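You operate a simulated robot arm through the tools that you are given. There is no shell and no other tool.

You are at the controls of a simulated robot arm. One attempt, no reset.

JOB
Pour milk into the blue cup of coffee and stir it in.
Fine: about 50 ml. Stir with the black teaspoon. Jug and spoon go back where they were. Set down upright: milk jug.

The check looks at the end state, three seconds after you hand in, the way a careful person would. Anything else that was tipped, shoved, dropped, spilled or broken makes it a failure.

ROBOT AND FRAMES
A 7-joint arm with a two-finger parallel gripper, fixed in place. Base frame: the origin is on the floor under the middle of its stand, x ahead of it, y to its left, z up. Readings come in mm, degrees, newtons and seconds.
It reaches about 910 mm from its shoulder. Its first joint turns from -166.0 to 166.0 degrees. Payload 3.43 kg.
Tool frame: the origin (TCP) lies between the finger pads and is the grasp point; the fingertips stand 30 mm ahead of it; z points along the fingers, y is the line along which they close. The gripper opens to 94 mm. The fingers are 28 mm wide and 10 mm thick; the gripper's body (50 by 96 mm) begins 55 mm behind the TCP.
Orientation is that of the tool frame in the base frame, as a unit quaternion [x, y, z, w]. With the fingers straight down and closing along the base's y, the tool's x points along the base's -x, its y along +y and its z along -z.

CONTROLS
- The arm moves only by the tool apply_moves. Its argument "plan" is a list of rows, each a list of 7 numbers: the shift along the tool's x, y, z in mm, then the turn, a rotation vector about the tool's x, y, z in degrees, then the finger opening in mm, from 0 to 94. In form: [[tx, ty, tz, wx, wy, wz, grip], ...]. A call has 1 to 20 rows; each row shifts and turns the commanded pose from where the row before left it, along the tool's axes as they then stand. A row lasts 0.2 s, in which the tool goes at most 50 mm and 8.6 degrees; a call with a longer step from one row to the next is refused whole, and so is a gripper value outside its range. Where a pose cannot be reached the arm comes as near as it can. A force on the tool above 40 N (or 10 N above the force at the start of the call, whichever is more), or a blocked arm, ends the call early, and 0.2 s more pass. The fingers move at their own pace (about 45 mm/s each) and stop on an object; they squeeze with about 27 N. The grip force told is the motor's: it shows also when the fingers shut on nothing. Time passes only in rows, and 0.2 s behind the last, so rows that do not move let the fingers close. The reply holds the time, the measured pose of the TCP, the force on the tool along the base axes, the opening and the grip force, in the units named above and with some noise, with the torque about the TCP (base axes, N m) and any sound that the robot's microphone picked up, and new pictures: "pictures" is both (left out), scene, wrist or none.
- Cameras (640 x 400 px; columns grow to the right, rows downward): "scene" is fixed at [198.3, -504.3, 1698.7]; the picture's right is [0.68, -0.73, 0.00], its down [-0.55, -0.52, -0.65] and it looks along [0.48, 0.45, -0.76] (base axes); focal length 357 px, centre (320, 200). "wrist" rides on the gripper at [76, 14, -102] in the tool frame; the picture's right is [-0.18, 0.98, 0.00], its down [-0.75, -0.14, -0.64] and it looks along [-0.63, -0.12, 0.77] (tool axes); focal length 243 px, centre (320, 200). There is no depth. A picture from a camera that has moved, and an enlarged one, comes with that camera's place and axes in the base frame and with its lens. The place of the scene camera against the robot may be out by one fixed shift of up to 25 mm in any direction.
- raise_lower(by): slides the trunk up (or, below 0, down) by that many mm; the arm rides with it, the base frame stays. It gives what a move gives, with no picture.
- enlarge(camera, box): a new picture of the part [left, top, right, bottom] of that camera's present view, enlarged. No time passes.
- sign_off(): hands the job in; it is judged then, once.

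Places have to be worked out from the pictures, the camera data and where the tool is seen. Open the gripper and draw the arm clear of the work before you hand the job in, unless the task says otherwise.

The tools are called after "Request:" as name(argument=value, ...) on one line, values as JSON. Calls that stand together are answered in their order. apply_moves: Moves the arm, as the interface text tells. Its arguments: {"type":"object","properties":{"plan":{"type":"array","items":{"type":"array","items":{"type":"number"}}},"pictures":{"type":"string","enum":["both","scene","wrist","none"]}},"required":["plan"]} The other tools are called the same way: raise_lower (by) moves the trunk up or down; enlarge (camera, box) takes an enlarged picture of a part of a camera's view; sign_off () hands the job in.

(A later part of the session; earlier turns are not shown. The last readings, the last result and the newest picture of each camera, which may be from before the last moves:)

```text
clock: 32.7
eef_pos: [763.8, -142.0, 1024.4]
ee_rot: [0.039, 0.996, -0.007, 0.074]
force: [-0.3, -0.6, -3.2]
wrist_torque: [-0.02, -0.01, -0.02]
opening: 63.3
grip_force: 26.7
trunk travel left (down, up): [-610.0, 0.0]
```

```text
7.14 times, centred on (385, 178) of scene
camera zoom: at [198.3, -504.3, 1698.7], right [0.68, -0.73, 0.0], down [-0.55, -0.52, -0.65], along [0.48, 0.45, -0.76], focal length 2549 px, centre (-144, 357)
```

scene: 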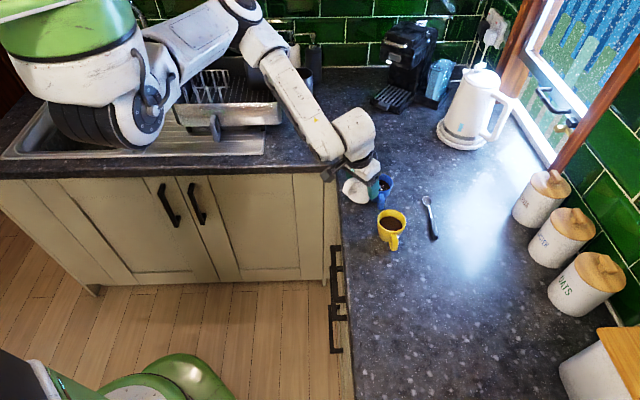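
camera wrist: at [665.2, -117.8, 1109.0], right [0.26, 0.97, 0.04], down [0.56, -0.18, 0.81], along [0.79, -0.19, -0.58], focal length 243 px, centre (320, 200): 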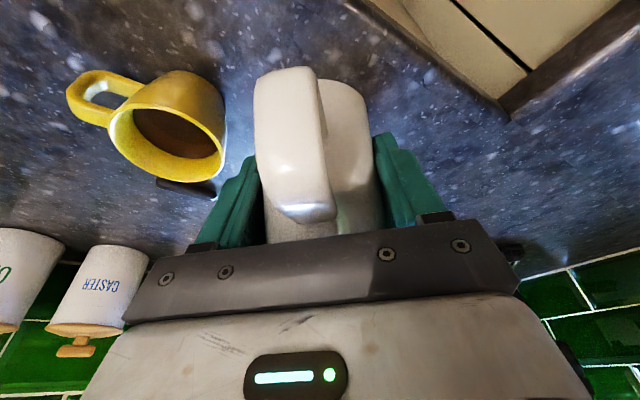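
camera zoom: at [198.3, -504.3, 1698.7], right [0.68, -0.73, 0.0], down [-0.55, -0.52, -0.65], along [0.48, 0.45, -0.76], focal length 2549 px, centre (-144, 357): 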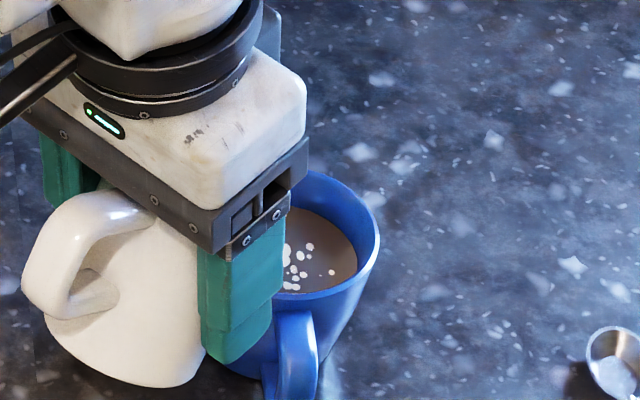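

The coffee is turning lighter, so milk is going in. I hold and take weight readings to gauge the poured amount.

Request:
apply_moves(plan=[[0, 0, 0, 0, 0, 0, 50]], pictures="none")

Request:
apply_moves(plan=[[0, 0, 0, 0, 0, 0, 50]], pictures="none")

Request:
apply_moves(plan=[[0, 0, 0, 0, 0, 0, 50]], pictures="none")

Request:
apply_moves(plan=[[0, 0, 0, 0, 0, 0, 50]], pictures="none")

Request:
enlarge(camera="scene", box=[350, 150, 420, 206])

```text
clock: 33.1
eef_pos: [764.2, -141.7, 1025.0]
ee_rot: [0.039, 0.996, -0.007, 0.074]
force: [-0.2, 0.3, -2.4]
wrist_torque: [0.03, -0.07, 0.0]
opening: 63.5
grip_force: 27.6
trunk travel left (down, up): [-610.0, 0.0]
```

```text
clock: 33.5
eef_pos: [764.1, -141.5, 1025.0]
ee_rot: [0.039, 0.997, -0.006, 0.074]
force: [0.1, 0.0, -3.3]
wrist_torque: [-0.03, -0.04, 0.04]
opening: 63.1
grip_force: 26.8
trunk travel left (down, up): [-610.0, 0.0]
```

```text
clock: 33.9
eef_pos: [763.8, -142.8, 1024.1]
ee_rot: [0.039, 0.996, -0.006, 0.074]
force: [0.0, -0.6, -2.8]
wrist_torque: [0.01, -0.06, -0.01]
opening: 63.2
grip_force: 26.9
trunk travel left (down, up): [-610.0, 0.0]
```

```text
clock: 34.3
eef_pos: [764.0, -141.8, 1024.3]
ee_rot: [0.04, 0.996, -0.006, 0.074]
force: [0.3, -0.6, -4.2]
wrist_torque: [-0.01, -0.05, -0.04]
opening: 63.5
grip_force: 27.0
trunk travel left (down, up): [-610.0, 0.0]
```

```text
7.14 times, centred on (385, 178) of scene
camera zoom: at [198.3, -504.3, 1698.7], right [0.68, -0.73, 0.0], down [-0.55, -0.52, -0.65], along [0.48, 0.45, -0.76], focal length 2549 px, centre (-144, 357)
```

zoom: 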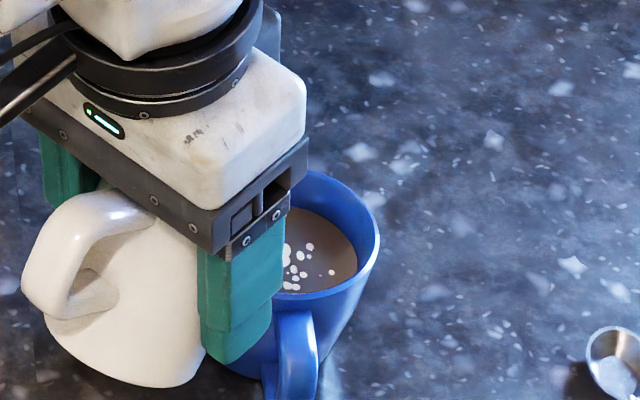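

The flow stopped at 26°. I zoom at the same magnification as before to compare coffee level and colour.

Request:
enlarge(camera="scene", box=[370, 160, 420, 200])

Request:
enlarge(camera="scene", box=[376, 170, 396, 194])

```text
10.00 times, centred on (395, 180) of scene
camera zoom: at [198.3, -504.3, 1698.7], right [0.68, -0.73, 0.0], down [-0.55, -0.52, -0.65], along [0.48, 0.45, -0.76], focal length 3569 px, centre (-430, 400)
```

zoom: 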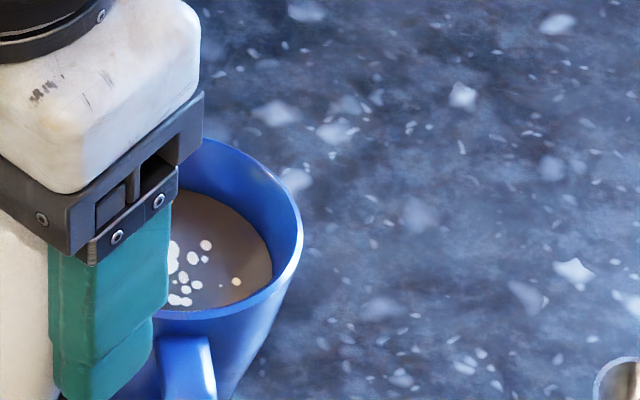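

```text
16.00 times, centred on (386, 182) of scene
camera zoom: at [198.3, -504.3, 1698.7], right [0.68, -0.73, 0.0], down [-0.55, -0.52, -0.65], along [0.48, 0.45, -0.76], focal length 5710 px, centre (-736, 488)
```

zoom: 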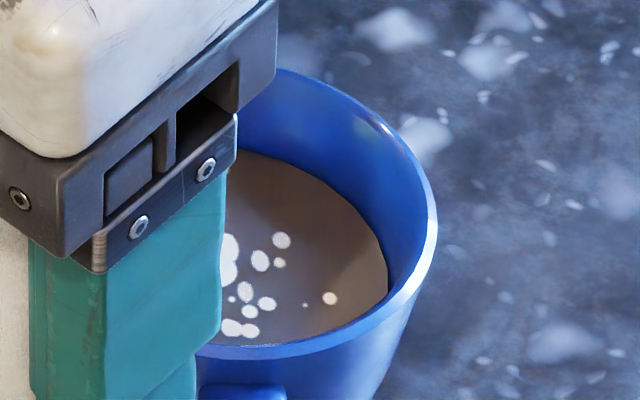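

Level rose about 4 mm (~14 ml), matching my geometry estimate (~16 ml at 26°). I tilt on to ~32° and hold.

Request:
apply_moves(plan=[[0, 0, 1, 0, 1.5, 0, 50], [0, 0, 1, 0, 1.5, 0, 50], [0, 0, 1, 0, 1.5, 0, 50], [0, 0, 1, 0, 1.5, 0, 50], [0, 0, 0, 0, 0, 0, 50], [0, 0, 0, 0, 0, 0, 50], [0, 0, 0, 0, 0, 0, 50], [0, 0, 0, 0, 0, 0, 50], [0, 0, 0, 0, 0, 0, 50]], pictures="none")

Request:
enlarge(camera="scene", box=[370, 160, 420, 200])

Request:
apply_moves(plan=[[0, 0, 0, 0, 0, 0, 50]], pictures="none")

Request:
apply_moves(plan=[[0, 0, 0, 0, 0, 0, 50]], pictures="none")

Request:
apply_moves(plan=[[0, 0, 0, 0, 0, 0, 50]], pictures="none")

Request:
apply_moves(plan=[[0, 0, 0, 0, 0, 0, 50]], pictures="none")

Request:
enlarge(camera="scene", box=[370, 160, 420, 200])

```text
clock: 36.3
eef_pos: [764.5, -142.1, 1020.2]
ee_rot: [0.04, 0.999, -0.004, 0.022]
force: [-0.2, 0.7, -2.9]
wrist_torque: [-0.03, -0.02, 0.02]
opening: 63.1
grip_force: 27.2
trunk travel left (down, up): [-610.0, 0.0]
```

```text
10.00 times, centred on (395, 180) of scene
camera zoom: at [198.3, -504.3, 1698.7], right [0.68, -0.73, 0.0], down [-0.55, -0.52, -0.65], along [0.48, 0.45, -0.76], focal length 3569 px, centre (-430, 400)
```

zoom: 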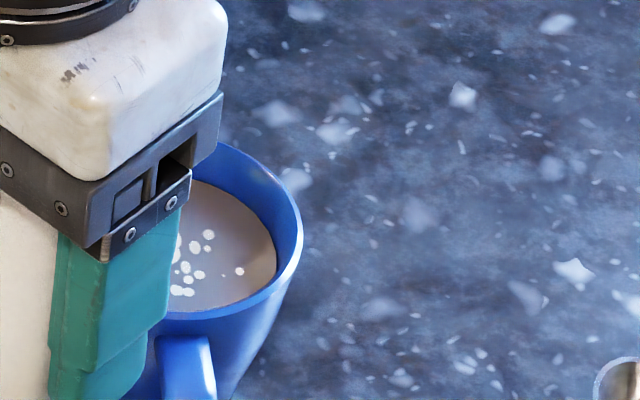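

```text
clock: 36.7
eef_pos: [764.0, -141.7, 1021.2]
ee_rot: [0.04, 0.999, -0.004, 0.021]
force: [0.4, -0.1, -3.1]
wrist_torque: [0.01, -0.03, -0.01]
opening: 62.9
grip_force: 26.3
trunk travel left (down, up): [-610.0, 0.0]
```

```text
clock: 37.1
eef_pos: [763.6, -140.9, 1021.0]
ee_rot: [0.04, 0.999, -0.005, 0.021]
force: [-0.2, 0.0, -3.2]
wrist_torque: [0.0, -0.05, -0.01]
opening: 63.0
grip_force: 27.4
trunk travel left (down, up): [-610.0, 0.0]
```

```text
clock: 37.5
eef_pos: [763.9, -142.5, 1021.2]
ee_rot: [0.04, 0.999, -0.005, 0.022]
force: [0.1, -0.7, -2.9]
wrist_torque: [0.0, 0.0, -0.02]
opening: 63.2
grip_force: 26.9
trunk travel left (down, up): [-610.0, 0.0]
```

```text
clock: 37.9
eef_pos: [764.4, -142.8, 1021.4]
ee_rot: [0.04, 0.999, -0.004, 0.022]
force: [-0.4, -0.3, -3.1]
wrist_torque: [0.01, -0.03, 0.0]
opening: 63.0
grip_force: 27.3
trunk travel left (down, up): [-610.0, 0.0]
```

```text
10.00 times, centred on (395, 180) of scene
camera zoom: at [198.3, -504.3, 1698.7], right [0.68, -0.73, 0.0], down [-0.55, -0.52, -0.65], along [0.48, 0.45, -0.76], focal length 3569 px, centre (-430, 400)
```

zoom: 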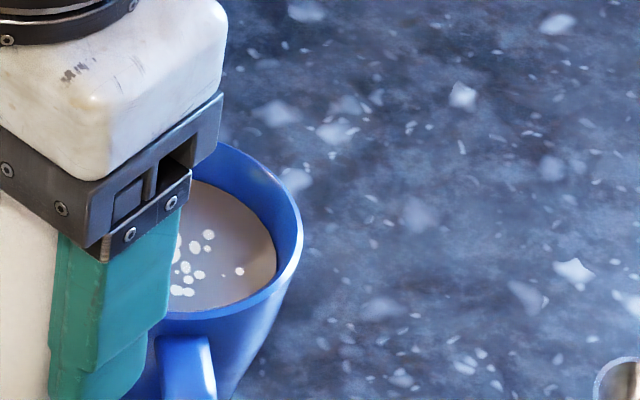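

At ~32.6° flow has stopped again; weight mean now about −3.04 N versus −3.54 N at start. I check the level at the higher zoom.

Request:
enlarge(camera="scene", box=[376, 170, 396, 194])

Request:
apply_moves(plan=[[0, 0, 0, 0, 0, 0, 50]], pictures="both")

Request:
apply_moves(plan=[[0, 0, 0, 0, 0, 0, 50]], pictures="none")

Request:
apply_moves(plan=[[0, 0, 0, 0, 0, 0, 50]], pictures="none")

Request:
apply_moves(plan=[[0, 0, 0, 0, 0, 0, 50]], pictures="none")

Request:
apply_moves(plan=[[0, 0, 0, 0, 0, 0, 50]], pictures="none")

```text
16.00 times, centred on (386, 182) of scene
camera zoom: at [198.3, -504.3, 1698.7], right [0.68, -0.73, 0.0], down [-0.55, -0.52, -0.65], along [0.48, 0.45, -0.76], focal length 5710 px, centre (-736, 488)
```

zoom: 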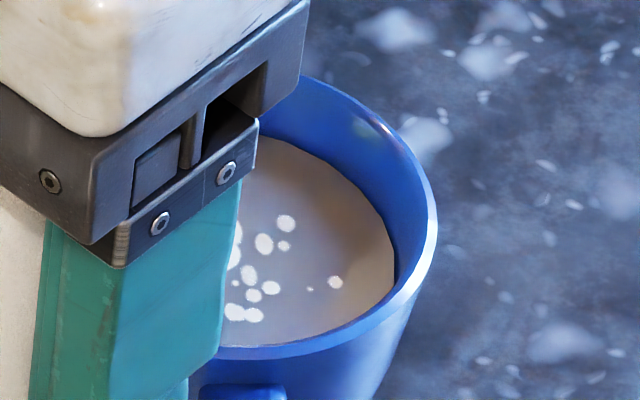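

```text
clock: 38.3
eef_pos: [764.5, -141.1, 1019.9]
ee_rot: [0.041, 0.999, -0.004, 0.022]
force: [-0.3, -0.9, -2.9]
wrist_torque: [0.02, -0.07, 0.0]
opening: 63.1
grip_force: 27.2
trunk travel left (down, up): [-610.0, 0.0]
camera wrist: at [685.3, -119.2, 1120.2], right [0.26, 0.96, 0.0], down [0.71, -0.19, 0.68], along [0.65, -0.18, -0.74], focal length 243 px, centre (320, 200)
```

scene: 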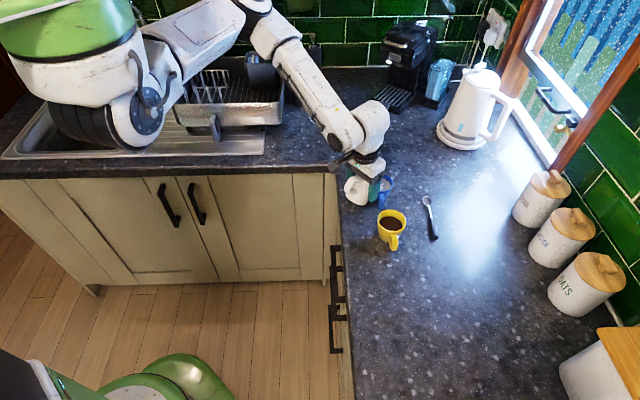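
wrist: 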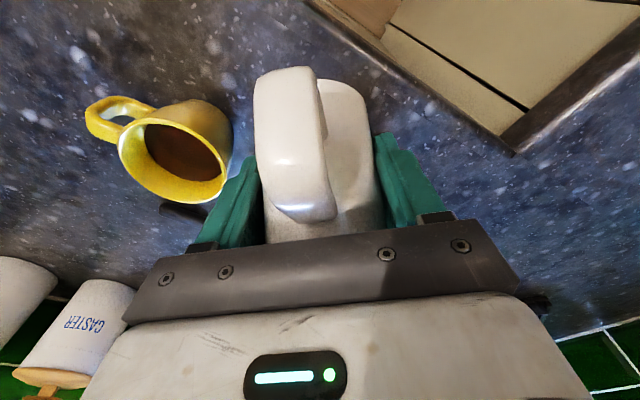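

```text
clock: 38.7
eef_pos: [764.5, -140.6, 1018.6]
ee_rot: [0.04, 0.999, -0.005, 0.022]
force: [-0.9, 0.2, -3.0]
wrist_torque: [0.0, -0.05, -0.01]
opening: 62.9
grip_force: 27.0
trunk travel left (down, up): [-610.0, 0.0]
```

```text
clock: 39.1
eef_pos: [763.9, -141.4, 1019.8]
ee_rot: [0.04, 0.999, -0.004, 0.022]
force: [0.1, 0.0, -3.2]
wrist_torque: [-0.02, -0.07, -0.01]
opening: 63.0
grip_force: 27.2
trunk travel left (down, up): [-610.0, 0.0]
```

```text
clock: 39.5
eef_pos: [764.8, -141.6, 1020.7]
ee_rot: [0.04, 0.999, -0.004, 0.022]
force: [0.1, -0.4, -2.9]
wrist_torque: [-0.03, -0.03, 0.02]
opening: 63.0
grip_force: 27.0
trunk travel left (down, up): [-610.0, 0.0]
```

```text
clock: 39.9
eef_pos: [764.3, -141.3, 1021.0]
ee_rot: [0.04, 0.999, -0.005, 0.021]
force: [0.0, 0.1, -3.0]
wrist_torque: [0.01, -0.04, -0.02]
opening: 63.1
grip_force: 26.9
trunk travel left (down, up): [-610.0, 0.0]
```

Readings are now very steady (−3.02 ±0.04 N). Tracking the floating drops, the level has risen ~8 mm in total (~26 ml). I tilt on to about 38° and measure again.

Request:
apply_moves(plan=[[0, 0, 1, 0, 1.4, 0, 50], [0, 0, 1, 0, 1.4, 0, 50], [0, 0, 1, 0, 1.4, 0, 50], [0, 0, 1, 0, 1.4, 0, 50], [0, 0, 0, 0, 0, 0, 50], [0, 0, 0, 0, 0, 0, 50], [0, 0, 0, 0, 0, 0, 50], [0, 0, 0, 0, 0, 0, 50], [0, 0, 0, 0, 0, 0, 50]], pictures="none")

Request:
enlarge(camera="scene", box=[376, 170, 396, 194])

Request:
apply_moves(plan=[[0, 0, 0, 0, 0, 0, 50]], pictures="none")

Request:
apply_moves(plan=[[0, 0, 0, 0, 0, 0, 50]], pictures="none")

Request:
apply_moves(plan=[[0, 0, 0, 0, 0, 0, 50]], pictures="none")

Request:
apply_moves(plan=[[0, 0, 0, 0, 0, 0, 50]], pictures="none")

Request:
enlarge(camera="scene", box=[376, 170, 396, 194])

```text
clock: 41.9
eef_pos: [765.7, -142.4, 1016.2]
ee_rot: [0.039, 0.999, -0.003, -0.027]
force: [0.1, 1.0, -2.1]
wrist_torque: [-0.01, -0.02, 0.01]
opening: 63.0
grip_force: 27.1
trunk travel left (down, up): [-610.0, 0.0]
```

```text
16.00 times, centred on (386, 182) of scene
camera zoom: at [198.3, -504.3, 1698.7], right [0.68, -0.73, 0.0], down [-0.55, -0.52, -0.65], along [0.48, 0.45, -0.76], focal length 5710 px, centre (-736, 488)
```

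zoom: 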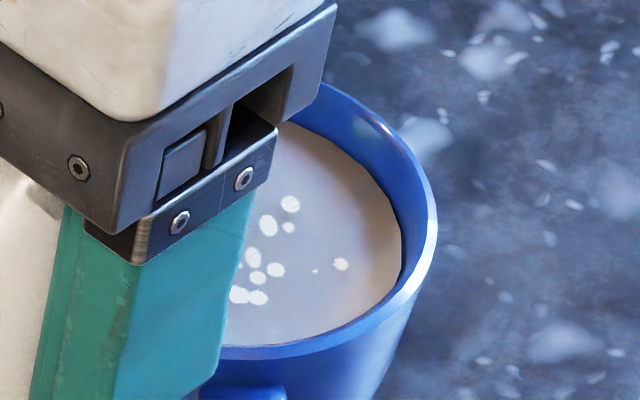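

```text
clock: 42.3
eef_pos: [764.3, -141.9, 1016.9]
ee_rot: [0.04, 0.999, -0.003, -0.027]
force: [0.0, 0.2, -2.7]
wrist_torque: [-0.04, -0.04, 0.0]
opening: 62.9
grip_force: 26.7
trunk travel left (down, up): [-610.0, 0.0]
```

```text
clock: 42.7
eef_pos: [764.7, -141.8, 1016.5]
ee_rot: [0.04, 0.999, -0.003, -0.027]
force: [0.2, -0.2, -2.7]
wrist_torque: [0.0, -0.03, 0.03]
opening: 63.1
grip_force: 26.8
trunk travel left (down, up): [-610.0, 0.0]
```

```text
clock: 43.1
eef_pos: [765.4, -141.9, 1016.3]
ee_rot: [0.04, 0.999, -0.002, -0.027]
force: [0.5, -0.3, -2.6]
wrist_torque: [0.0, -0.03, 0.01]
opening: 62.8
grip_force: 27.4
trunk travel left (down, up): [-610.0, 0.0]
```

```text
clock: 43.5
eef_pos: [764.7, -141.4, 1016.8]
ee_rot: [0.041, 0.999, -0.003, -0.028]
force: [0.0, -0.7, -3.1]
wrist_torque: [-0.01, -0.03, 0.02]
opening: 63.0
grip_force: 27.4
trunk travel left (down, up): [-610.0, 0.0]
```

```text
16.00 times, centred on (386, 182) of scene
camera zoom: at [198.3, -504.3, 1698.7], right [0.68, -0.73, 0.0], down [-0.55, -0.52, -0.65], along [0.48, 0.45, -0.76], focal length 5710 px, centre (-736, 488)
```

zoom: 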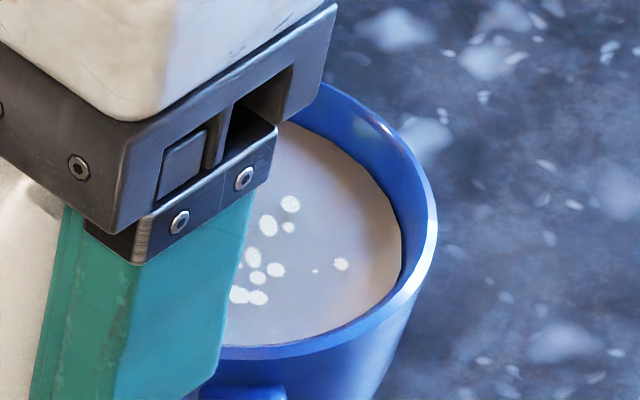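

Level rose another ~4.8 mm (~15 ml), total about 41 ml by level. I take more weight readings to cross-check before the final bit.

Request:
apply_moves(plan=[[0, 0, 0, 0, 0, 0, 50]], pictures="none")

Request:
apply_moves(plan=[[0, 0, 0, 0, 0, 0, 50]], pictures="none")

Request:
apply_moves(plan=[[0, 0, 0, 0, 0, 0, 50]], pictures="none")

Request:
apply_moves(plan=[[0, 0, 0, 0, 0, 0, 50]], pictures="none")

Request:
apply_moves(plan=[[0, 0, 0, 0, 0, 0, 50]], pictures="none")

Request:
apply_moves(plan=[[0, 0, 0, 0, 0, 0, 50]], pictures="none")

```text
clock: 43.9
eef_pos: [766.1, -142.5, 1016.6]
ee_rot: [0.041, 0.999, -0.003, -0.027]
force: [-0.5, -0.1, -2.4]
wrist_torque: [0.0, -0.03, -0.02]
opening: 63.0
grip_force: 26.8
trunk travel left (down, up): [-610.0, 0.0]
```

```text
clock: 44.3
eef_pos: [765.8, -143.2, 1017.0]
ee_rot: [0.04, 0.999, -0.002, -0.027]
force: [-0.8, -0.3, -3.4]
wrist_torque: [-0.03, -0.04, 0.0]
opening: 63.3
grip_force: 26.9
trunk travel left (down, up): [-610.0, 0.0]
```

```text
clock: 44.7
eef_pos: [764.0, -142.6, 1016.3]
ee_rot: [0.039, 0.999, -0.003, -0.027]
force: [1.1, -0.4, -3.0]
wrist_torque: [-0.01, -0.02, 0.02]
opening: 63.2
grip_force: 26.6
trunk travel left (down, up): [-610.0, 0.0]
```

```text
clock: 45.1
eef_pos: [764.4, -142.0, 1016.7]
ee_rot: [0.04, 0.999, -0.002, -0.027]
force: [0.7, -0.2, -3.1]
wrist_torque: [0.02, -0.01, 0.0]
opening: 63.0
grip_force: 26.9
trunk travel left (down, up): [-610.0, 0.0]
```

```text
clock: 45.5
eef_pos: [764.7, -140.6, 1016.2]
ee_rot: [0.04, 0.999, -0.003, -0.027]
force: [-1.2, 0.1, -3.0]
wrist_torque: [0.01, -0.01, 0.04]
opening: 63.2
grip_force: 26.3
trunk travel left (down, up): [-610.0, 0.0]
```

```text
clock: 45.9
eef_pos: [765.1, -143.4, 1016.6]
ee_rot: [0.041, 0.999, -0.002, -0.027]
force: [0.3, -0.6, -4.2]
wrist_torque: [0.01, -0.03, 0.01]
opening: 62.9
grip_force: 27.1
trunk travel left (down, up): [-610.0, 0.0]
```

The weight drop (~60±23 g) agrees with ~41–45 ml within noise. I add ~3° more tilt for the last ~8 ml and hold.

Request:
apply_moves(plan=[[0, 0, 1, 0, 1.4, 0, 50], [0, 0, 1, 0, 1.4, 0, 50], [0, 0, 0, 0, 0, 0, 50], [0, 0, 0, 0, 0, 0, 50], [0, 0, 0, 0, 0, 0, 50], [0, 0, 0, 0, 0, 0, 50], [0, 0, 0, 0, 0, 0, 50], [0, 0, 0, 0, 0, 0, 50]], pictures="none")

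Request:
enlarge(camera="scene", box=[376, 170, 396, 194])

```text
clock: 47.7
eef_pos: [764.6, -142.1, 1014.7]
ee_rot: [0.04, 0.998, -0.002, -0.052]
force: [0.9, -0.3, -3.0]
wrist_torque: [0.01, -0.03, 0.01]
opening: 63.3
grip_force: 27.1
trunk travel left (down, up): [-610.0, 0.0]
```

```text
16.00 times, centred on (386, 182) of scene
camera zoom: at [198.3, -504.3, 1698.7], right [0.68, -0.73, 0.0], down [-0.55, -0.52, -0.65], along [0.48, 0.45, -0.76], focal length 5710 px, centre (-736, 488)
```

zoom: 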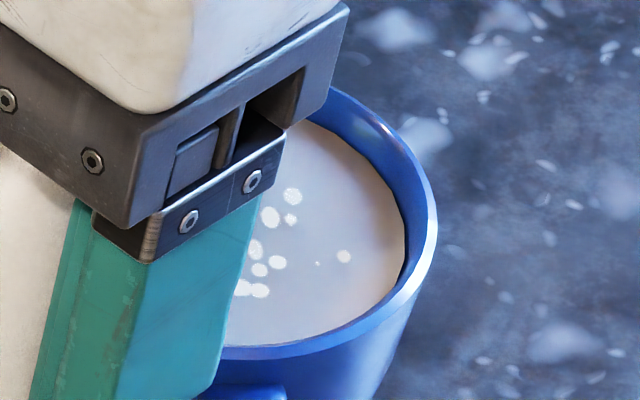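

Another ~2 mm rise: total about 48–50 ml. I tilt the jug back upright while rising away from the cup.

Request:
apply_moves(plan=[[0.7, 0, -7, 0, -3.9, 0, 50], [0.25, 0, -7, 0, -3.9, 0, 50], [-0.25, 0, -7, 0, -3.9, 0, 50], [-0.7, 0, -7, 0, -3.9, 0, 50], [-1.2, 0, -6.9, 0, -3.9, 0, 50], [-1.6, 0, -6.8, 0, -3.9, 0, 50], [-2.1, 0, -6.7, 0, -3.9, 0, 50], [-2.5, 0, -6.5, 0, -3.9, 0, 50], [-4, 0, -10, 0, -3.4, 0, 50], [-4, 0, -10, 0, -3.3, 0, 50], [-4, 0, -9, 0, -3.3, 0, 50], [0, 0, 0, 0, 0, 0, 50], [0, 0, 0, 0, 0, 0, 50]])

Request:
enlarge(camera="scene", box=[330, 140, 430, 220])

```text
clock: 50.5
eef_pos: [761.3, -140.1, 1101.7]
ee_rot: [0.036, 0.952, -0.015, 0.303]
force: [-0.4, 0.7, -3.4]
wrist_torque: [0.0, 0.02, -0.02]
opening: 63.2
grip_force: 26.1
trunk travel left (down, up): [-610.0, 0.0]
camera wrist: at [641.1, -115.6, 1142.6], right [0.23, 0.97, 0.1], down [0.23, -0.15, 0.96], along [0.95, -0.2, -0.26], focal length 243 px, centre (320, 200)
```

scene: 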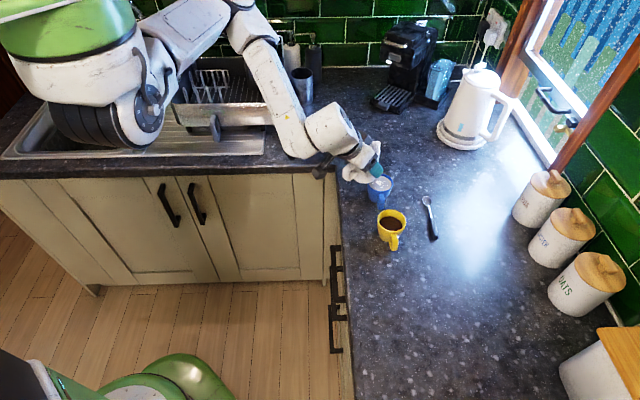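
wrist: 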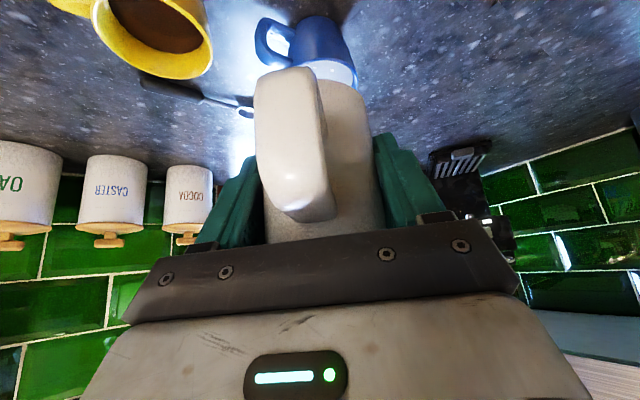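

```text
5.00 times, centred on (380, 180) of scene
camera zoom: at [198.3, -504.3, 1698.7], right [0.68, -0.73, 0.0], down [-0.55, -0.52, -0.65], along [0.48, 0.45, -0.76], focal length 1784 px, centre (20, 300)
```

zoom: 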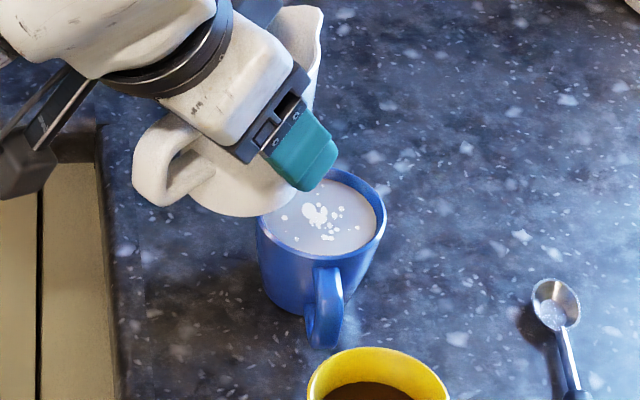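

The pour went cleanly into the blue cup; nothing spilled that I can see. I now move the upright jug back to the right and yaw it to its original heading (−41°).

Request:
apply_moves(plan=[[0.1, -6.2, -0.3, 0, 0, 0, 50], [0.2, -10.8, -0.5, 0, 0, 0, 50], [0.3, -15.4, -0.7, 0, 0, 0, 50], [0.3, -15.4, -0.7, 0, 0, 0, 50], [0.3, -15.4, -0.7, 0, 0, 0, 50], [0.3, -15.4, -0.7, 0, 0, 0, 50], [0.3, -15.4, -0.7, 0, 0, 0, 50], [0.2, -10.8, -0.5, 0, 0, 0, 50], [0.1, -6.2, -0.3, 0, 0, 0, 50], [0, 0, 0, 1.75, 0, 2.47, 50], [0, 0, 0, 3.5, 0, 4.94, 50], [0, 0, 0, 3.5, 0, 4.94, 50], [0, 0, 0, 3.5, 0, 4.94, 50], [0, 0, 0, 3.5, 0, 4.94, 50], [0, 0, 0, 3.5, 0, 4.94, 50], [0, 0, 0, 1.75, 0, 2.47, 50], [0, 0, 0, 0, 0, 0, 50]])

```text
clock: 54.1
eef_pos: [748.0, -251.3, 1105.9]
ee_rot: [0.332, 0.892, -0.109, 0.286]
force: [-0.4, -0.8, -2.5]
wrist_torque: [-0.05, -0.01, -0.03]
opening: 63.0
grip_force: 26.8
trunk travel left (down, up): [-610.0, 0.0]
camera wrist: at [665.3, -159.0, 1145.1], right [0.76, 0.64, 0.1], down [0.09, -0.26, 0.96], along [0.65, -0.72, -0.26], focal length 243 px, centre (320, 200)
```

scene: 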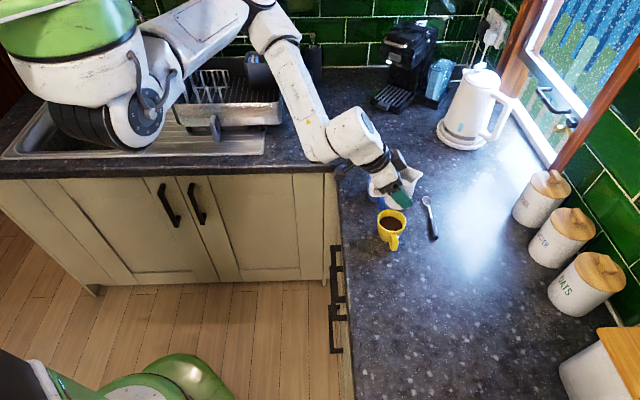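
wrist: 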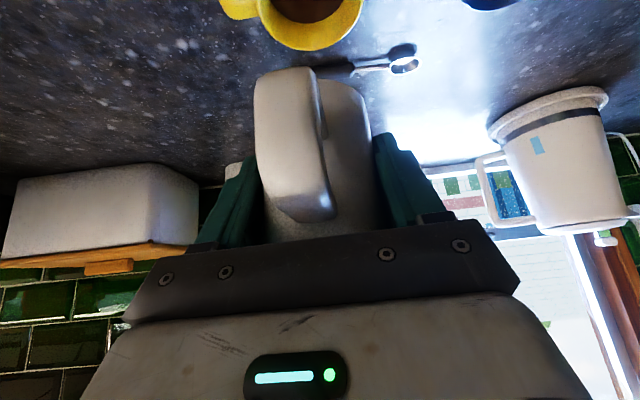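

Orientation matches the original grasp. I check the milk level in the jug from the scene camera.

Request:
enlarge(camera="scene", box=[370, 130, 430, 215])

Request:
enlarge(camera="scene", box=[375, 140, 425, 180])

```text
4.71 times, centred on (400, 172) of scene
camera zoom: at [198.3, -504.3, 1698.7], right [0.68, -0.73, 0.0], down [-0.55, -0.52, -0.65], along [0.48, 0.45, -0.76], focal length 1680 px, centre (-56, 329)
```

zoom: 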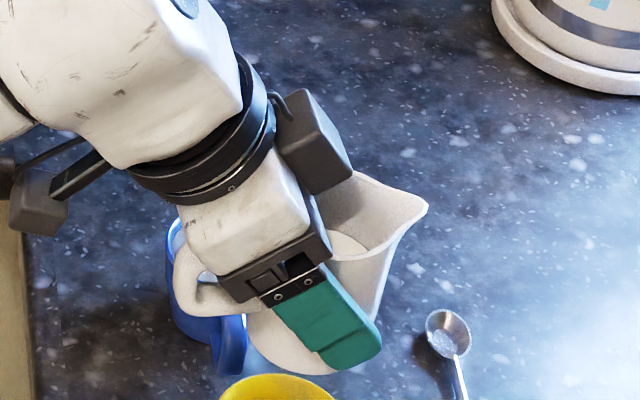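

```text
10.00 times, centred on (400, 160) of scene
camera zoom: at [198.3, -504.3, 1698.7], right [0.68, -0.73, 0.0], down [-0.55, -0.52, -0.65], along [0.48, 0.45, -0.76], focal length 3569 px, centre (-480, 600)
```

zoom: 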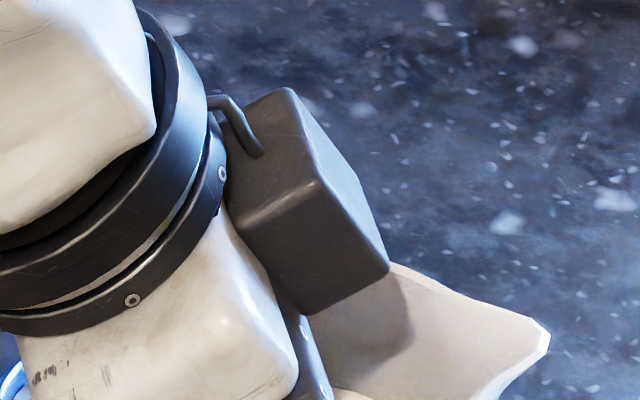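

I carry the jug back over its original spot and descend partway.

Request:
apply_moves(plan=[[-2.2, -6.2, 1.6, 0, 0, 0, 50], [-3.8, -10.9, 2.8, 0, 0, 0, 50], [-5.4, -15.5, 3.95, 0, 0, 0, 50], [-5.4, -15.5, 3.95, 0, 0, 0, 50], [-5.4, -15.5, 3.95, 0, 0, 0, 50], [-5.4, -15.5, 3.95, 0, 0, 0, 50], [-5.4, -15.5, 3.95, 0, 0, 0, 50], [-5.4, -15.5, 3.95, 0, 0, 0, 50], [-5.4, -15.5, 3.95, 0, 0, 0, 50], [-5.4, -15.5, 3.95, 0, 0, 0, 50], [-5.4, -15.5, 3.95, 0, 0, 0, 50], [-3.8, -10.9, 2.8, 0, 0, 0, 50], [-2.2, -6.2, 1.6, 0, 0, 0, 50], [10.3, 0.1, 14.3, 0, 0, 0, 50], [10.3, 0.1, 14.3, 0, 0, 0, 50], [10.3, 0.1, 14.3, 0, 0, 0, 50], [10.3, 0.1, 14.3, 0, 0, 0, 50], [10.3, 0.1, 14.3, 0, 0, 0, 50], [5.2, 0, 7.2, 0, 0, 0, 50], [0, 0, 0, 0, 0, 0, 50]])

```text
clock: 58.3
eef_pos: [690.0, -431.6, 1008.8]
ee_rot: [0.333, 0.892, -0.111, 0.285]
force: [0.6, 0.1, -3.3]
wrist_torque: [0.01, -0.03, -0.01]
opening: 63.2
grip_force: 26.5
trunk travel left (down, up): [-610.0, 0.0]
camera wrist: at [607.8, -340.1, 1048.1], right [0.76, 0.65, 0.1], down [0.09, -0.26, 0.96], along [0.65, -0.72, -0.26], focal length 243 px, centre (320, 200)
```

scene: 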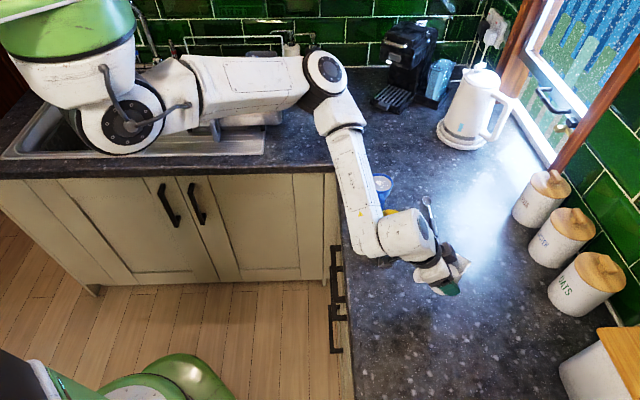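
wrist: 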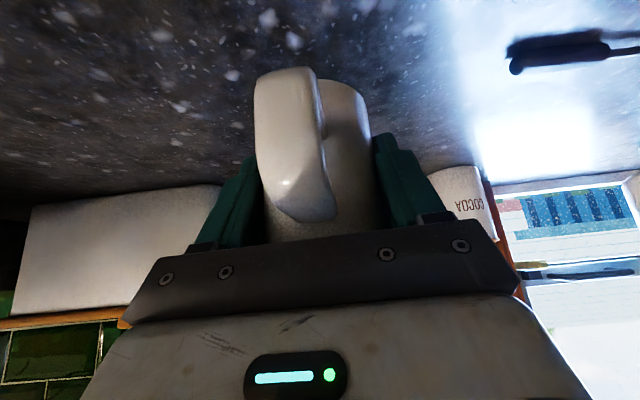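

Over the spot within a millimetre. I lower slowly to the counter.

Request:
apply_moves(plan=[[5.8, 0, 8.1, 0, 0.5, 0, 50], [5.8, 0, 8.1, 0, 0, 0, 50], [5.8, 0, 8.1, 0, 0, 0, 50], [5.8, 0, 8.1, 0, 0, 0, 50], [2.9, 0, 4.1, 0, 0, 0, 50], [1.2, 0, 1.6, 0, 0, 0, 50], [1.2, 0, 1.6, 0, 0, 0, 50], [0, 0, 0, 0, 0, 0, 50]], pictures="none")

Request:
apply_moves(plan=[[0, 0, 0, 0, 0, 0, 50]], pictures="wrist")

```text
clock: 60.1
eef_pos: [690.8, -431.6, 959.6]
ee_rot: [0.333, 0.894, -0.108, 0.281]
force: [0.1, -0.2, -3.1]
wrist_torque: [-0.03, -0.02, 0.03]
opening: 63.1
grip_force: 26.4
trunk travel left (down, up): [-610.0, 0.0]
```

```text
clock: 60.5
eef_pos: [691.3, -431.6, 959.0]
ee_rot: [0.332, 0.894, -0.107, 0.281]
force: [0.1, -0.4, -3.0]
wrist_torque: [-0.06, -0.03, 0.0]
opening: 63.3
grip_force: 27.5
trunk travel left (down, up): [-610.0, 0.0]
camera wrist: at [607.7, -340.1, 1000.3], right [0.76, 0.64, 0.1], down [0.1, -0.26, 0.96], along [0.64, -0.72, -0.26], focal length 243 px, centre (320, 200)
```

wrist: 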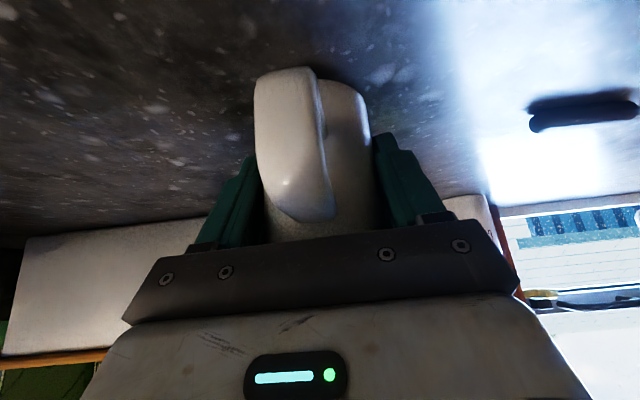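

Still carrying its weight at z≈959, as expected for ~3 mm clearance. I creep down a millimetre at a time.

Request:
apply_moves(plan=[[0.58, 0, 0.81, 0, 0, 0, 50], [0.58, 0, 0.81, 0, 0, 0, 50], [0, 0, 0, 0, 0, 0, 50]], pictures="none")

Request:
apply_moves(plan=[[0.3, 0, 0.41, 0, 0, 0, 50], [0.3, 0, 0.41, 0, 0, 0, 50], [0, 0, 0, 0, 0, 0, 50]], pictures="none")

```text
clock: 61.3
eef_pos: [688.7, -432.9, 958.4]
ee_rot: [0.333, 0.894, -0.108, 0.28]
force: [0.1, -0.4, -2.7]
wrist_torque: [-0.02, 0.02, 0.03]
opening: 63.0
grip_force: 27.0
trunk travel left (down, up): [-610.0, 0.0]
```

```text
clock: 62.1
eef_pos: [690.6, -431.9, 955.8]
ee_rot: [0.332, 0.894, -0.108, 0.282]
force: [-0.5, 0.4, -1.6]
wrist_torque: [0.04, 0.03, -0.01]
opening: 63.1
grip_force: 27.2
trunk travel left (down, up): [-610.0, 0.0]
```

The load is coming off (−1.6 N): base is touching. One more half-millimetre and check.

Request:
apply_moves(plan=[[0.3, 0, 0.41, 0, 0, 0, 50], [0, 0, 0, 0, 0, 0, 50]], pictures="none")

Request:
apply_moves(plan=[[0, 0, 0, 0, 0, 0, 50]], pictures="none")

```text
clock: 62.7
eef_pos: [690.0, -431.8, 957.5]
ee_rot: [0.333, 0.893, -0.108, 0.282]
force: [-2.0, 0.8, 3.5]
wrist_torque: [0.12, 0.1, -0.04]
opening: 63.0
grip_force: 27.2
trunk travel left (down, up): [-610.0, 0.0]
```

```text
clock: 63.1
eef_pos: [690.5, -431.5, 957.3]
ee_rot: [0.333, 0.894, -0.108, 0.28]
force: [-0.8, 0.3, 5.2]
wrist_torque: [0.15, 0.13, 0.01]
opening: 63.4
grip_force: 27.6
trunk travel left (down, up): [-610.0, 0.0]
```

The jug is firmly on the counter (slight push, +5 N). I ease the push off by half a millimetre and open the fingers.

Request:
apply_moves(plan=[[-0.3, 0, -0.4, 0, 0, 0, 50], [0, 0, 0, 0, 0, 0, 66], [0, 0, 0, 0, 0, 0, 75], [0, 0, 0, 0, 0, 0, 94], [0, 0, 0, 0, 0, 0, 94], [0, 0, 0, 0, 0, 0, 94]])

```text
clock: 64.5
eef_pos: [689.3, -432.0, 956.2]
ee_rot: [0.333, 0.894, -0.108, 0.282]
force: [0.3, 0.3, -0.2]
wrist_torque: [0.03, 0.0, -0.05]
opening: 94.0
grip_force: 0.0
trunk travel left (down, up): [-610.0, 0.0]
camera wrist: at [607.6, -340.0, 997.7], right [0.76, 0.64, 0.1], down [0.1, -0.26, 0.96], along [0.64, -0.72, -0.26], focal length 243 px, centre (320, 200)
```

scene: 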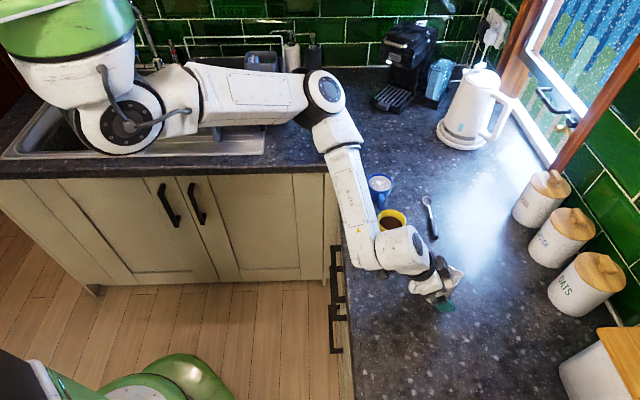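
wrist: 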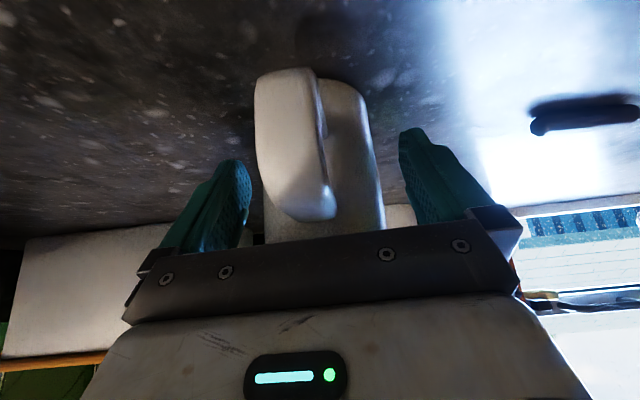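

Jug released and standing. I back straight out along the approach line.

Request:
apply_moves(plan=[[0, 0, -15, 0, 0, 0, 94], [0, 0, -25, 0, 0, 0, 94], [0, 0, -30, 0, 0, 0, 94], [0, 0, -30, 0, 0, 0, 94], [0, 0, -30, 0, 0, 0, 94], [0, 0, 0, 0, 0, 0, 94]])

Request:
enlarge(camera="scene", box=[340, 150, 500, 320])

Request:
enlarge(camera="wrist", box=[240, 20, 400, 180])

```text
clock: 65.9
eef_pos: [634.5, -382.2, 1063.1]
ee_rot: [0.332, 0.894, -0.108, 0.281]
force: [0.2, 0.1, 0.2]
wrist_torque: [0.01, 0.02, -0.01]
opening: 93.9
grip_force: 0.0
trunk travel left (down, up): [-610.0, 0.0]
camera wrist: at [551.9, -290.3, 1104.5], right [0.76, 0.64, 0.1], down [0.1, -0.26, 0.96], along [0.64, -0.72, -0.26], focal length 243 px, centre (320, 200)
```

scene: 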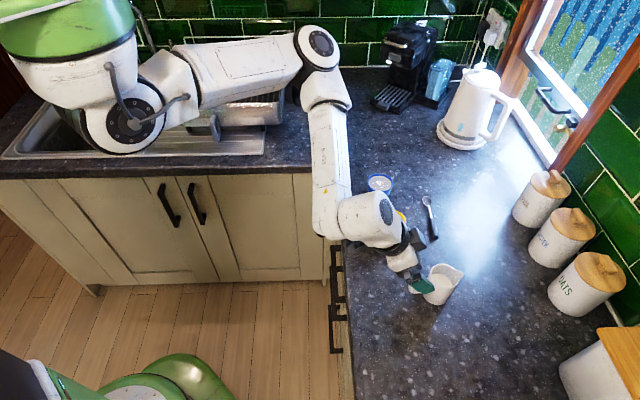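
wrist: 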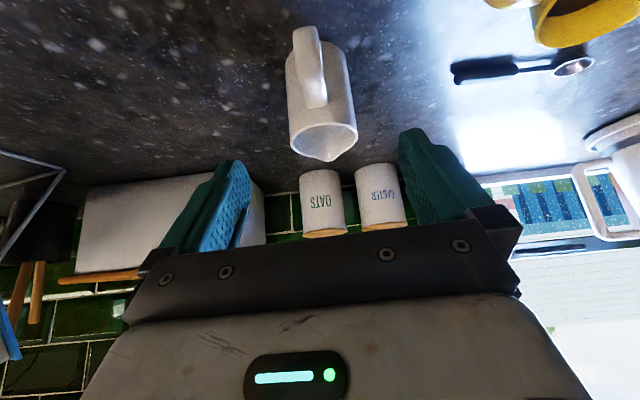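

```text
2.35 times, centred on (420, 235) of scene
camera zoom: at [198.3, -504.3, 1698.7], right [0.68, -0.73, 0.0], down [-0.55, -0.52, -0.65], along [0.48, 0.45, -0.76], focal length 840 px, centre (85, 118)
```

zoom: 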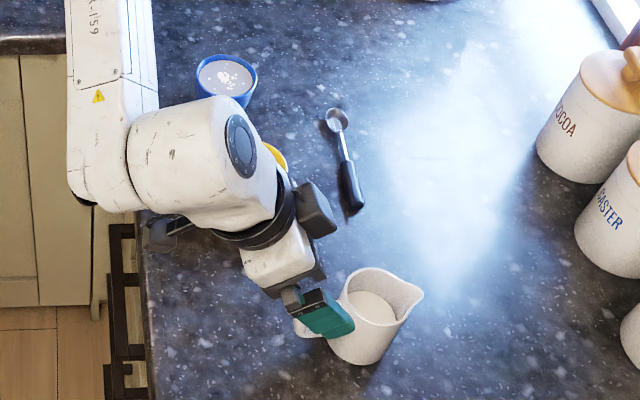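

```text
2.50 times, centred on (320, 100) of wrist
camera zoom: at [551.9, -290.3, 1104.5], right [0.76, 0.64, 0.1], down [0.1, -0.26, 0.96], along [0.64, -0.72, -0.26], focal length 606 px, centre (320, 450)
```

zoom: 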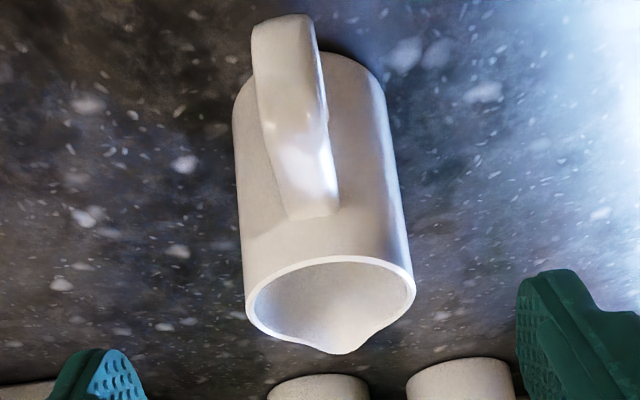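

The jug is back exactly where it stood. I zoom on it to compare its milk level with the earlier view.

Request:
enlarge(camera="scene", box=[370, 230, 480, 320])

Request:
enlarge(camera="scene", box=[410, 165, 450, 245])

Request:
enlarge(camera="wrist", box=[430, 0, 630, 100])

```text
4.44 times, centred on (425, 275) of scene
camera zoom: at [198.3, -504.3, 1698.7], right [0.68, -0.73, 0.0], down [-0.55, -0.52, -0.65], along [0.48, 0.45, -0.76], focal length 1586 px, centre (-147, -133)
```

zoom: 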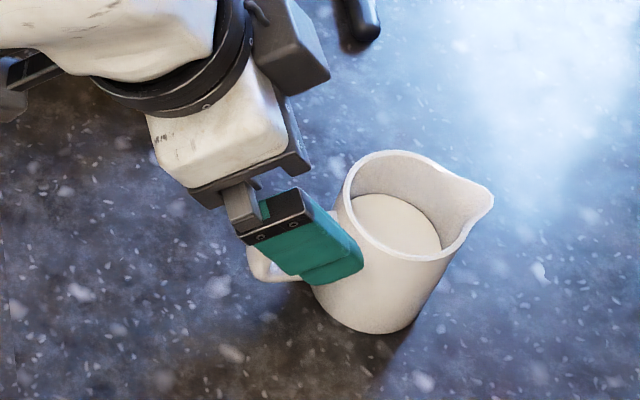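

```text
5.00 times, centred on (430, 205) of scene
camera zoom: at [198.3, -504.3, 1698.7], right [0.68, -0.73, 0.0], down [-0.55, -0.52, -0.65], along [0.48, 0.45, -0.76], focal length 1784 px, centre (-230, 175)
```

zoom: 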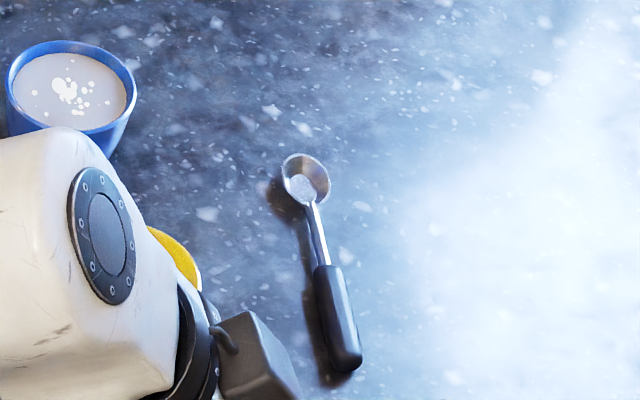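

```text
3.20 times, centred on (530, 50) of wrist
camera zoom: at [551.9, -290.3, 1104.5], right [0.76, 0.64, 0.1], down [0.1, -0.26, 0.96], along [0.64, -0.72, -0.26], focal length 776 px, centre (-352, 680)
```

zoom: 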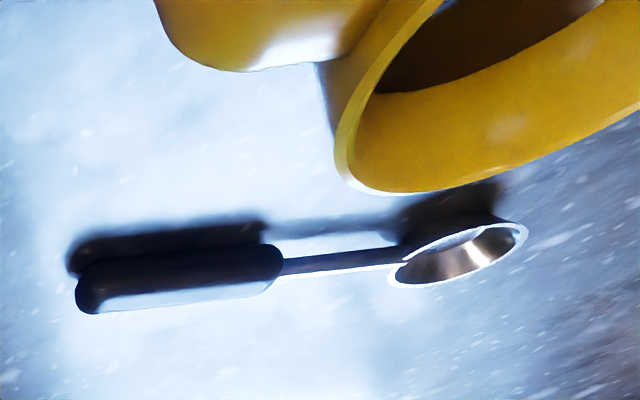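

Jug milk level dropped ~19 mm (≈47 ml), consistent with the cup, so the pour is right. Next the spoon: it lies along azimuth ~43°, handle around (830–880,-350…-304). I rise, move toward it, and yaw the hand so the fingers would close across the handle.

Request:
apply_moves(plan=[[-10, 0, -14, 0, 0, 0, 94], [-19, 24.5, -0.6, 0, 0, 0, 80], [-19, 24.5, -0.6, 0, 0, 0, 60], [-19, 24.5, -0.6, 0, 0, 0, 50], [-19, 24.5, -0.6, 0, 0, 0, 50], [-19, 24.5, -0.6, 0, 0, 0, 50], [-19, 24.5, -0.6, 0, 0, 0, 50], [0, 0, 0, -4.59, 0, -6.55, 50], [0, 0, 0, -4.59, 0, -6.55, 50], [0, 0, 0, -4.59, 0, -6.55, 50], [0, 0, 0, -4.59, 0, -6.55, 50], [0, 0, 0, -4.59, 0, -6.55, 50], [0, 0, 0, 0, 0, 0, 50]])

```text
clock: 68.7
eef_pos: [799.6, -329.9, 1148.3]
ee_rot: [0.006, 0.954, -0.005, 0.298]
force: [0.2, 0.0, -0.1]
wrist_torque: [0.02, -0.01, -0.01]
opening: 50.0
grip_force: 0.1
trunk travel left (down, up): [-610.0, 0.0]
camera wrist: at [678.9, -313.3, 1189.2], right [0.17, 0.98, 0.1], down [0.25, -0.14, 0.96], along [0.95, -0.13, -0.27], focal length 243 px, centre (320, 200)
```

scene: 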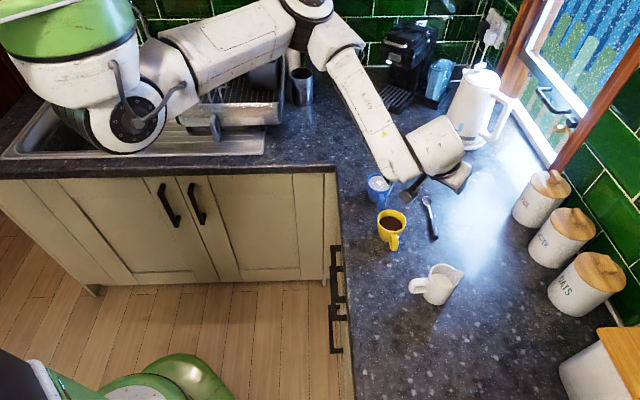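
wrist: 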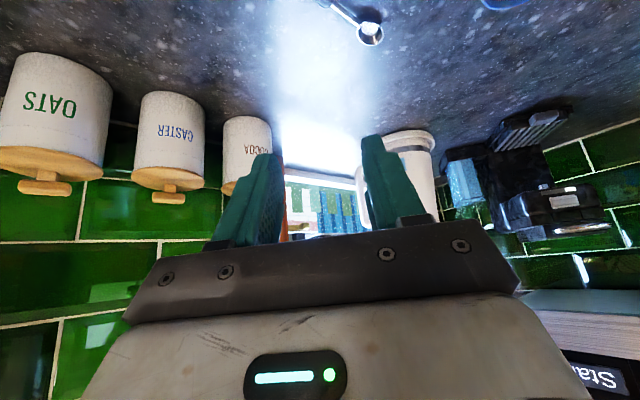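

No trouble so far. I continue the yaw toward azimuth ~43° and pitch the fingers further down so the camera looks at the spoon.

Request:
apply_moves(plan=[[0, 0, 0, -4.59, 0, -6.55, 50], [0, 0, 0, -4.59, 0, -6.55, 50], [0, 0, 0, -4.59, 0, -6.55, 50], [0, 0, 0, -4.59, 0, -6.55, 50], [0, 0, 0, -4.59, 0, -6.55, 50], [0, 0, 0, -2.4, 0, -3.45, 50], [0, 0, 0, 0, 8, 0, 50], [0, 0, 0, 0, 8, 0, 50], [0, 0, 0, 0, 0, 0, 50]])

```text
clock: 70.7
eef_pos: [799.0, -330.8, 1149.2]
ee_rot: [-0.363, 0.917, 0.059, 0.151]
force: [0.2, 0.1, 0.3]
wrist_torque: [0.0, -0.03, 0.0]
opening: 50.0
grip_force: 0.0
trunk travel left (down, up): [-610.0, 0.0]
camera wrist: at [713.2, -390.9, 1221.6], right [-0.55, 0.84, 0.06], down [0.47, 0.25, 0.85], along [0.7, 0.49, -0.53], focal length 243 px, centre (320, 200)
```

scene: 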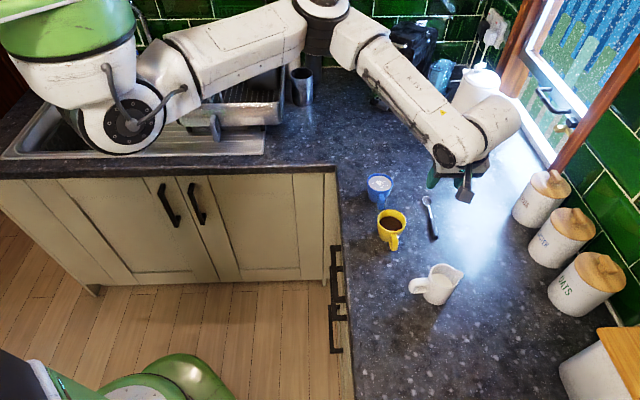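
wrist: 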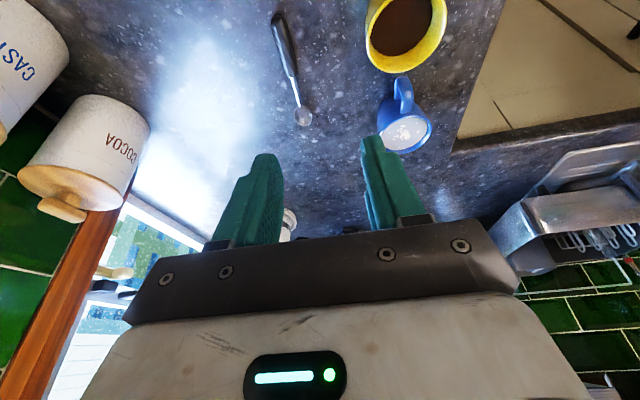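

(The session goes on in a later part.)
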